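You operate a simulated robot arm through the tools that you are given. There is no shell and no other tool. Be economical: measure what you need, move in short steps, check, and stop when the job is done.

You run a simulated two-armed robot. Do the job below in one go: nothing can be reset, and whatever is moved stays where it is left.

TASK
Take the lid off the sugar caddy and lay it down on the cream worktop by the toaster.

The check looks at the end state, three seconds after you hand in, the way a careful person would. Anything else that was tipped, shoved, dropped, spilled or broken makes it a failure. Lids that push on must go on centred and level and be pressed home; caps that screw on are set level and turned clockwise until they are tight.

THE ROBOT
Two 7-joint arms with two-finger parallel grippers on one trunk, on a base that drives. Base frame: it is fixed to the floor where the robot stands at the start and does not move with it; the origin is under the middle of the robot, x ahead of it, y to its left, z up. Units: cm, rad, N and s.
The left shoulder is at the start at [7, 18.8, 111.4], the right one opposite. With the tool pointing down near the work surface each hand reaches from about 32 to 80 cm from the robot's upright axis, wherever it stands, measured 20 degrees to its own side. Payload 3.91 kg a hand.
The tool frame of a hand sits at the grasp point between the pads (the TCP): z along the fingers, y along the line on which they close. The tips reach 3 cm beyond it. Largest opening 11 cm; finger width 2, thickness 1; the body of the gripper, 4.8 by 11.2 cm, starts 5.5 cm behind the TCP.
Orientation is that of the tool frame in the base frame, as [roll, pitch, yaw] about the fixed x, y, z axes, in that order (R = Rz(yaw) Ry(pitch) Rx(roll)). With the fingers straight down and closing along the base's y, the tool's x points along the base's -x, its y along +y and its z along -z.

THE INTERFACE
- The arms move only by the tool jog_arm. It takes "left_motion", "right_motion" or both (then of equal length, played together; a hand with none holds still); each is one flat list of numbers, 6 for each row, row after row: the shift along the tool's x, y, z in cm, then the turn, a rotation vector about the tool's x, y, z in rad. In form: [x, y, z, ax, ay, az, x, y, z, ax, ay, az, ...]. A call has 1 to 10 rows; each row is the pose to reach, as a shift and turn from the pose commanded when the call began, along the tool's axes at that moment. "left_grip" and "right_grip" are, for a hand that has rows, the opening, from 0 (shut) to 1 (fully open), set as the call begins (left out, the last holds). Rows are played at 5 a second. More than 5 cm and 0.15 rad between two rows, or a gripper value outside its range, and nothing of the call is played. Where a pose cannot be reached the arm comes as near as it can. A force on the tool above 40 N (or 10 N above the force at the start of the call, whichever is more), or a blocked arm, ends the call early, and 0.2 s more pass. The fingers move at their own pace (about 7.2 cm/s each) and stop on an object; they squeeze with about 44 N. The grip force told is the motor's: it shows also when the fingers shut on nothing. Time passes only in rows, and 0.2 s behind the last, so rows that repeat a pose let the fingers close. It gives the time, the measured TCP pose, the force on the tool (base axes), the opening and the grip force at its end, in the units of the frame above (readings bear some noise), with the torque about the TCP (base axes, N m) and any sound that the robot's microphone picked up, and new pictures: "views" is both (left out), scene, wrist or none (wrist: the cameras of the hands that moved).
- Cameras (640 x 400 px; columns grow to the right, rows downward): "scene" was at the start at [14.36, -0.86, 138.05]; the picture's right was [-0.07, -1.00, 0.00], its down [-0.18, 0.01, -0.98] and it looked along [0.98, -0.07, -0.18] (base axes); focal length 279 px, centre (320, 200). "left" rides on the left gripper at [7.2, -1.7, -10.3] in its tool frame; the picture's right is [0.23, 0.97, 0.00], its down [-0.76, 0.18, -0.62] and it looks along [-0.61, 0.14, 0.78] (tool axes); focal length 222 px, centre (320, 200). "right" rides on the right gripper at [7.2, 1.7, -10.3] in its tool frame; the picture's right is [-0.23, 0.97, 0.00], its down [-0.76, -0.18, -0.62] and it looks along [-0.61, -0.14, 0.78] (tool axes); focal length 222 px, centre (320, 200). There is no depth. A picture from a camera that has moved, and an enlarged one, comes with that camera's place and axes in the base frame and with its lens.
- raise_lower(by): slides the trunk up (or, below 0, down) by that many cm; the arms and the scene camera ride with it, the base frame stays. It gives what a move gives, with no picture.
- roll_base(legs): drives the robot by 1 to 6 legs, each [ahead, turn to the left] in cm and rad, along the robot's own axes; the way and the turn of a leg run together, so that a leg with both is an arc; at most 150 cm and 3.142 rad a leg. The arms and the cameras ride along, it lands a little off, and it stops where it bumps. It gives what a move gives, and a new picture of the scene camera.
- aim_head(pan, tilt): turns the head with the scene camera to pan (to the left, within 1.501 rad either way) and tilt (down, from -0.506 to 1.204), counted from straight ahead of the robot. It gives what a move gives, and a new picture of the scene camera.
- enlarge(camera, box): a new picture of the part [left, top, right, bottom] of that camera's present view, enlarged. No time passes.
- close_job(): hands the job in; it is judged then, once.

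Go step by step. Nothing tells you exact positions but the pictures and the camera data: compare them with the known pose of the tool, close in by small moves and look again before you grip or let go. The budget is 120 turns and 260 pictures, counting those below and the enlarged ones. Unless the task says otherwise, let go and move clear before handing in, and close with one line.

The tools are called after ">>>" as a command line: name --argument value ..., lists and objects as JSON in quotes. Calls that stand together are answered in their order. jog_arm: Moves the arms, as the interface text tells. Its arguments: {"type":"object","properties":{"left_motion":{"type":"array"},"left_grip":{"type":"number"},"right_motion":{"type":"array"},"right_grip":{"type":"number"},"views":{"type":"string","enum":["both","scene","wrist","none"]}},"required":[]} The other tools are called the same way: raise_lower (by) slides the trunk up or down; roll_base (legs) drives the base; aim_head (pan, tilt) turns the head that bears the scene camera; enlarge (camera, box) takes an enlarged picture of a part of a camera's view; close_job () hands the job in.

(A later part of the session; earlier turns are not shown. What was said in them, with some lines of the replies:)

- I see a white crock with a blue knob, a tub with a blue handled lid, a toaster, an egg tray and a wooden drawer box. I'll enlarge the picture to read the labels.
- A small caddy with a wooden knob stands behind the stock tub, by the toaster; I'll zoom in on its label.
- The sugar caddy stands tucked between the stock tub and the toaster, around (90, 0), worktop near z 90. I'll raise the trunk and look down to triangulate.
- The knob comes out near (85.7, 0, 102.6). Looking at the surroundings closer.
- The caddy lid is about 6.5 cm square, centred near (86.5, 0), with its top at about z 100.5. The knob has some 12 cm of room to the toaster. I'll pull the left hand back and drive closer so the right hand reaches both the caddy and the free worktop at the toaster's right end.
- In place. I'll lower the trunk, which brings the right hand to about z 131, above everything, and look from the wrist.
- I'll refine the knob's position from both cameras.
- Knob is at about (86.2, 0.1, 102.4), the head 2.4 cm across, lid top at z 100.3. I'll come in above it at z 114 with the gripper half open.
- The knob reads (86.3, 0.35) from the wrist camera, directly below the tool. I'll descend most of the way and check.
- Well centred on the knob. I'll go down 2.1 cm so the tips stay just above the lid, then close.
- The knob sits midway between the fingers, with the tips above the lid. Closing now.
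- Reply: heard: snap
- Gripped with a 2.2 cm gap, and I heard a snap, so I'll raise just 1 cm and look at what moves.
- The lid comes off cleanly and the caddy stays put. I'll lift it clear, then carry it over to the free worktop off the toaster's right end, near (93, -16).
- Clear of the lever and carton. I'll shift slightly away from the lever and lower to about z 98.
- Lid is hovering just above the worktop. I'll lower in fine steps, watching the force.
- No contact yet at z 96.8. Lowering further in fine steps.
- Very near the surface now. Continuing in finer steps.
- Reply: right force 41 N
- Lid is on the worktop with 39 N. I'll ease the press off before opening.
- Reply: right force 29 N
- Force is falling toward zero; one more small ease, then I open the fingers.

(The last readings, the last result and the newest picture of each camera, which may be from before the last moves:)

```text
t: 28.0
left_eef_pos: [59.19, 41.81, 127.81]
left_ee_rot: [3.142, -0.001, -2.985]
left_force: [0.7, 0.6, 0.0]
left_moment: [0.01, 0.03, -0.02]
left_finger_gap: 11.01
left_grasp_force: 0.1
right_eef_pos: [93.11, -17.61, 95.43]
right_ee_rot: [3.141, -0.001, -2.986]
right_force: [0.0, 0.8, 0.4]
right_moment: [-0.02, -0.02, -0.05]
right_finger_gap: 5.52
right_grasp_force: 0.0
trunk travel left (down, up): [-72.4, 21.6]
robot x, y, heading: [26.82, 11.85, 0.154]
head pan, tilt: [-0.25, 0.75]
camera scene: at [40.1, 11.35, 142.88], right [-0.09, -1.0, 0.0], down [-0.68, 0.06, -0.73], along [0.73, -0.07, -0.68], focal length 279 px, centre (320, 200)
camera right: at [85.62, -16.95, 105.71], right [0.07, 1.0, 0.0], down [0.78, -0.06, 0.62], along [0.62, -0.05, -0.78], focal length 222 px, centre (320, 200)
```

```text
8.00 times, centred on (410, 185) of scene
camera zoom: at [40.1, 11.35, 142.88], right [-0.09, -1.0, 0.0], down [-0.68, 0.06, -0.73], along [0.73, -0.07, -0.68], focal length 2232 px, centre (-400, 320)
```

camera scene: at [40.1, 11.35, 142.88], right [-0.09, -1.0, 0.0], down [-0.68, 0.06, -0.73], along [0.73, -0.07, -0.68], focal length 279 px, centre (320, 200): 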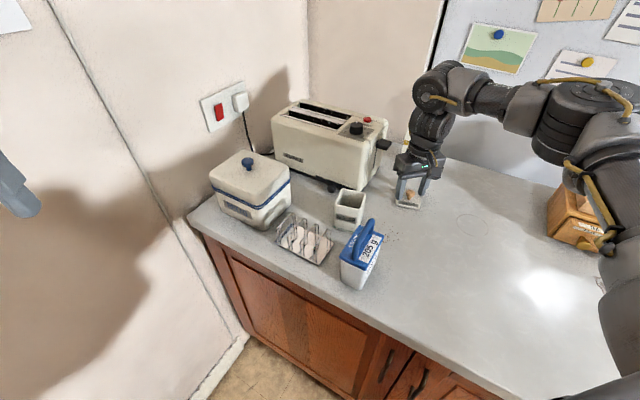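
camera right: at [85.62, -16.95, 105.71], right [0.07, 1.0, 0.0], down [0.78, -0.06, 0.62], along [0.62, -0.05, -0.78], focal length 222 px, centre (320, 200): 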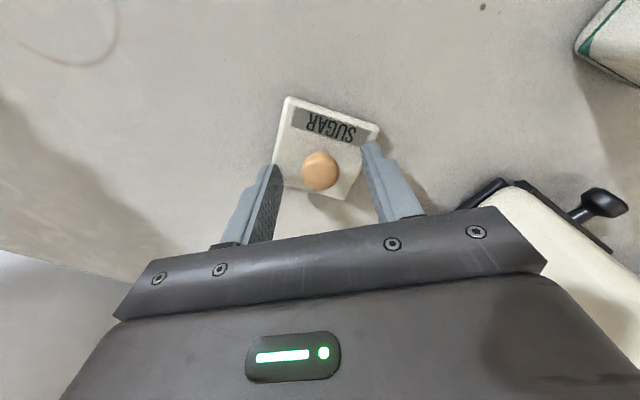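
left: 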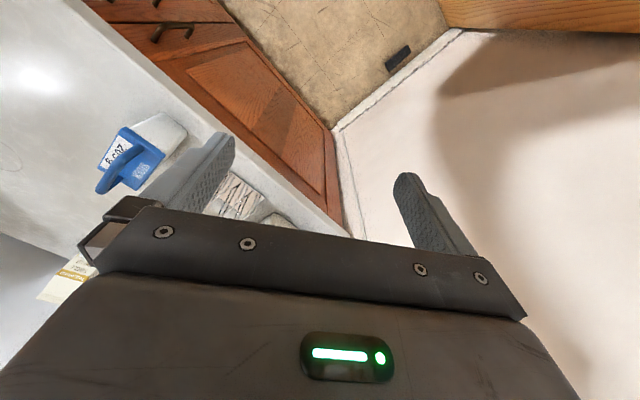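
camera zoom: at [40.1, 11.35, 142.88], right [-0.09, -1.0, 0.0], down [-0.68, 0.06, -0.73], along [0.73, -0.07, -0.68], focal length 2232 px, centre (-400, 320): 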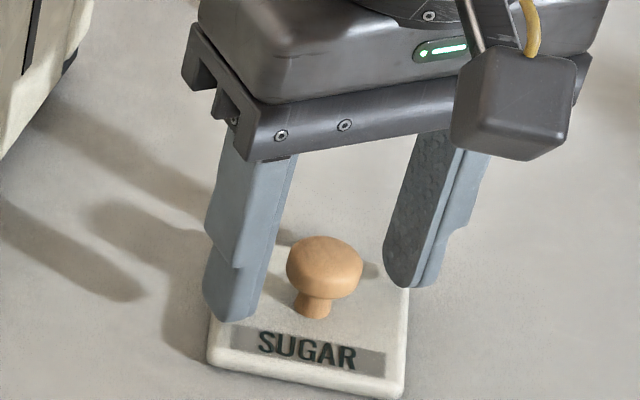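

The lid lies flat and the knob is free. I'll rise straight up and check the whole scene.

>>> jog_arm --right_motion '[0, 0, -2, 0, 0, 0, 0, 0, -5, 0, 0, 0, 0, 0, -9, 0, 0, 0, 0, 0, -13, 0, 0, 0, 0, 0, -17, 0, 0, 0, 0, 0, -21, 0, 0, 0, 3, 0, -25, 0, 0, 0, 7, -2, -27, 0, 0, 0, 11, -4, -28, 0, 0, 0]'

>>> enlarge --camera "scene" --box '[300, 130, 460, 230]'

>>> enlarge --camera "scene" --box '[190, 130, 430, 280]'

```text
t: 30.0
left_eef_pos: [58.96, 41.69, 127.86]
left_ee_rot: [3.141, 0.003, -2.985]
left_force: [0.0, -0.6, 0.0]
left_moment: [0.03, 0.03, 0.03]
left_finger_gap: 11.0
left_grasp_force: 0.1
right_eef_pos: [82.22, -23.58, 123.35]
right_ee_rot: [3.139, -0.001, -2.986]
right_force: [0.3, -0.8, -0.4]
right_moment: [0.0, -0.01, -0.02]
right_finger_gap: 5.52
right_grasp_force: 0.1
trunk travel left (down, up): [-72.4, 21.6]
robot x, y, heading: [27.28, 11.32, 0.152]
head pan, tilt: [-0.25, 0.75]
camera scene: at [39.85, 11.14, 142.9], right [-0.09, -1.0, 0.0], down [-0.68, 0.06, -0.73], along [0.73, -0.07, -0.68], focal length 279 px, centre (320, 200)
camera right: at [74.82, -22.95, 133.71], right [0.07, 1.0, 0.0], down [0.78, -0.06, 0.62], along [0.62, -0.04, -0.78], focal length 222 px, centre (320, 200)
```

scene: 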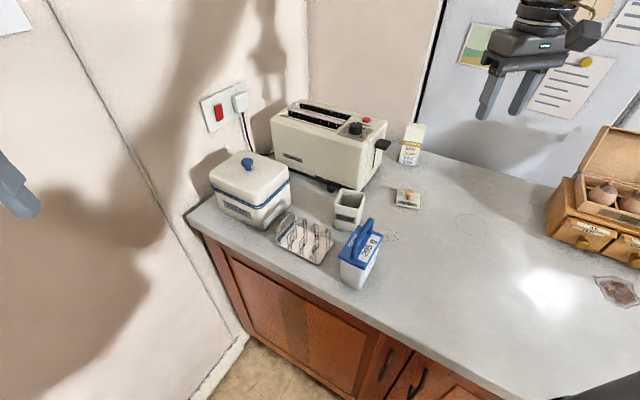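
right: 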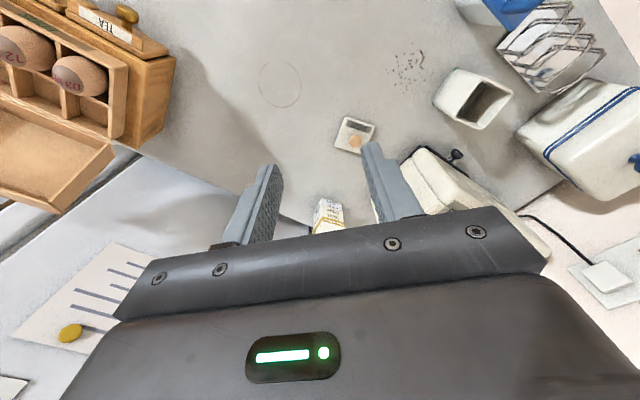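

```text
4.00 times, centred on (380, 180) of scene
camera zoom: at [39.85, 11.14, 142.9], right [-0.09, -1.0, 0.0], down [-0.68, 0.06, -0.73], along [0.73, -0.07, -0.68], focal length 1116 px, centre (80, 280)
```

zoom: 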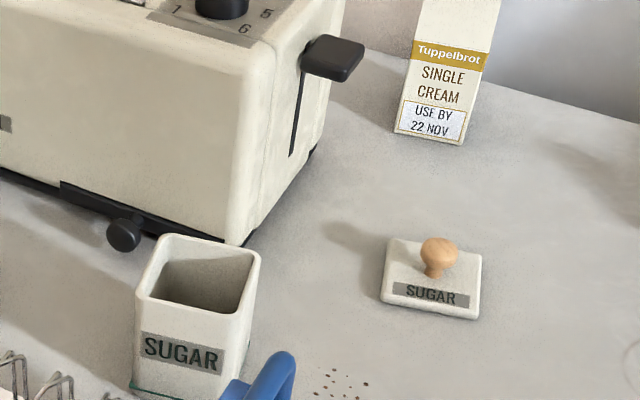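

```text
2.67 times, centred on (310, 205) of scene
camera zoom: at [39.85, 11.14, 142.9], right [-0.09, -1.0, 0.0], down [-0.68, 0.06, -0.73], along [0.73, -0.07, -0.68], focal length 744 px, centre (347, 187)
```

zoom: 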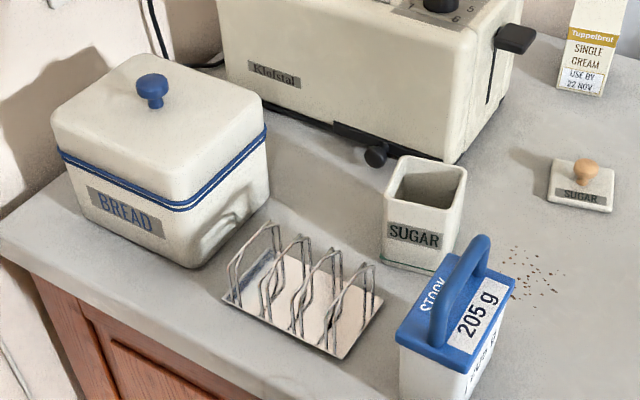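

The lid lies flat on the worktop by the toaster, the open caddy stands where it was, nothing else has been disturbed, and both hands are clear. Handing in.

>>> close_job

```text
The job is handed in.
```

I took the lid off the sugar caddy and laid it flat, knob up, on the worktop off the right-hand end of the toaster. The caddy stayed standing where it was, and in the last pictures nothing else looked tipped, shoved or broken. When the fingers closed on the knob the microphone picked up a snap; I saw no damage, and the lid then lifted off cleanly.
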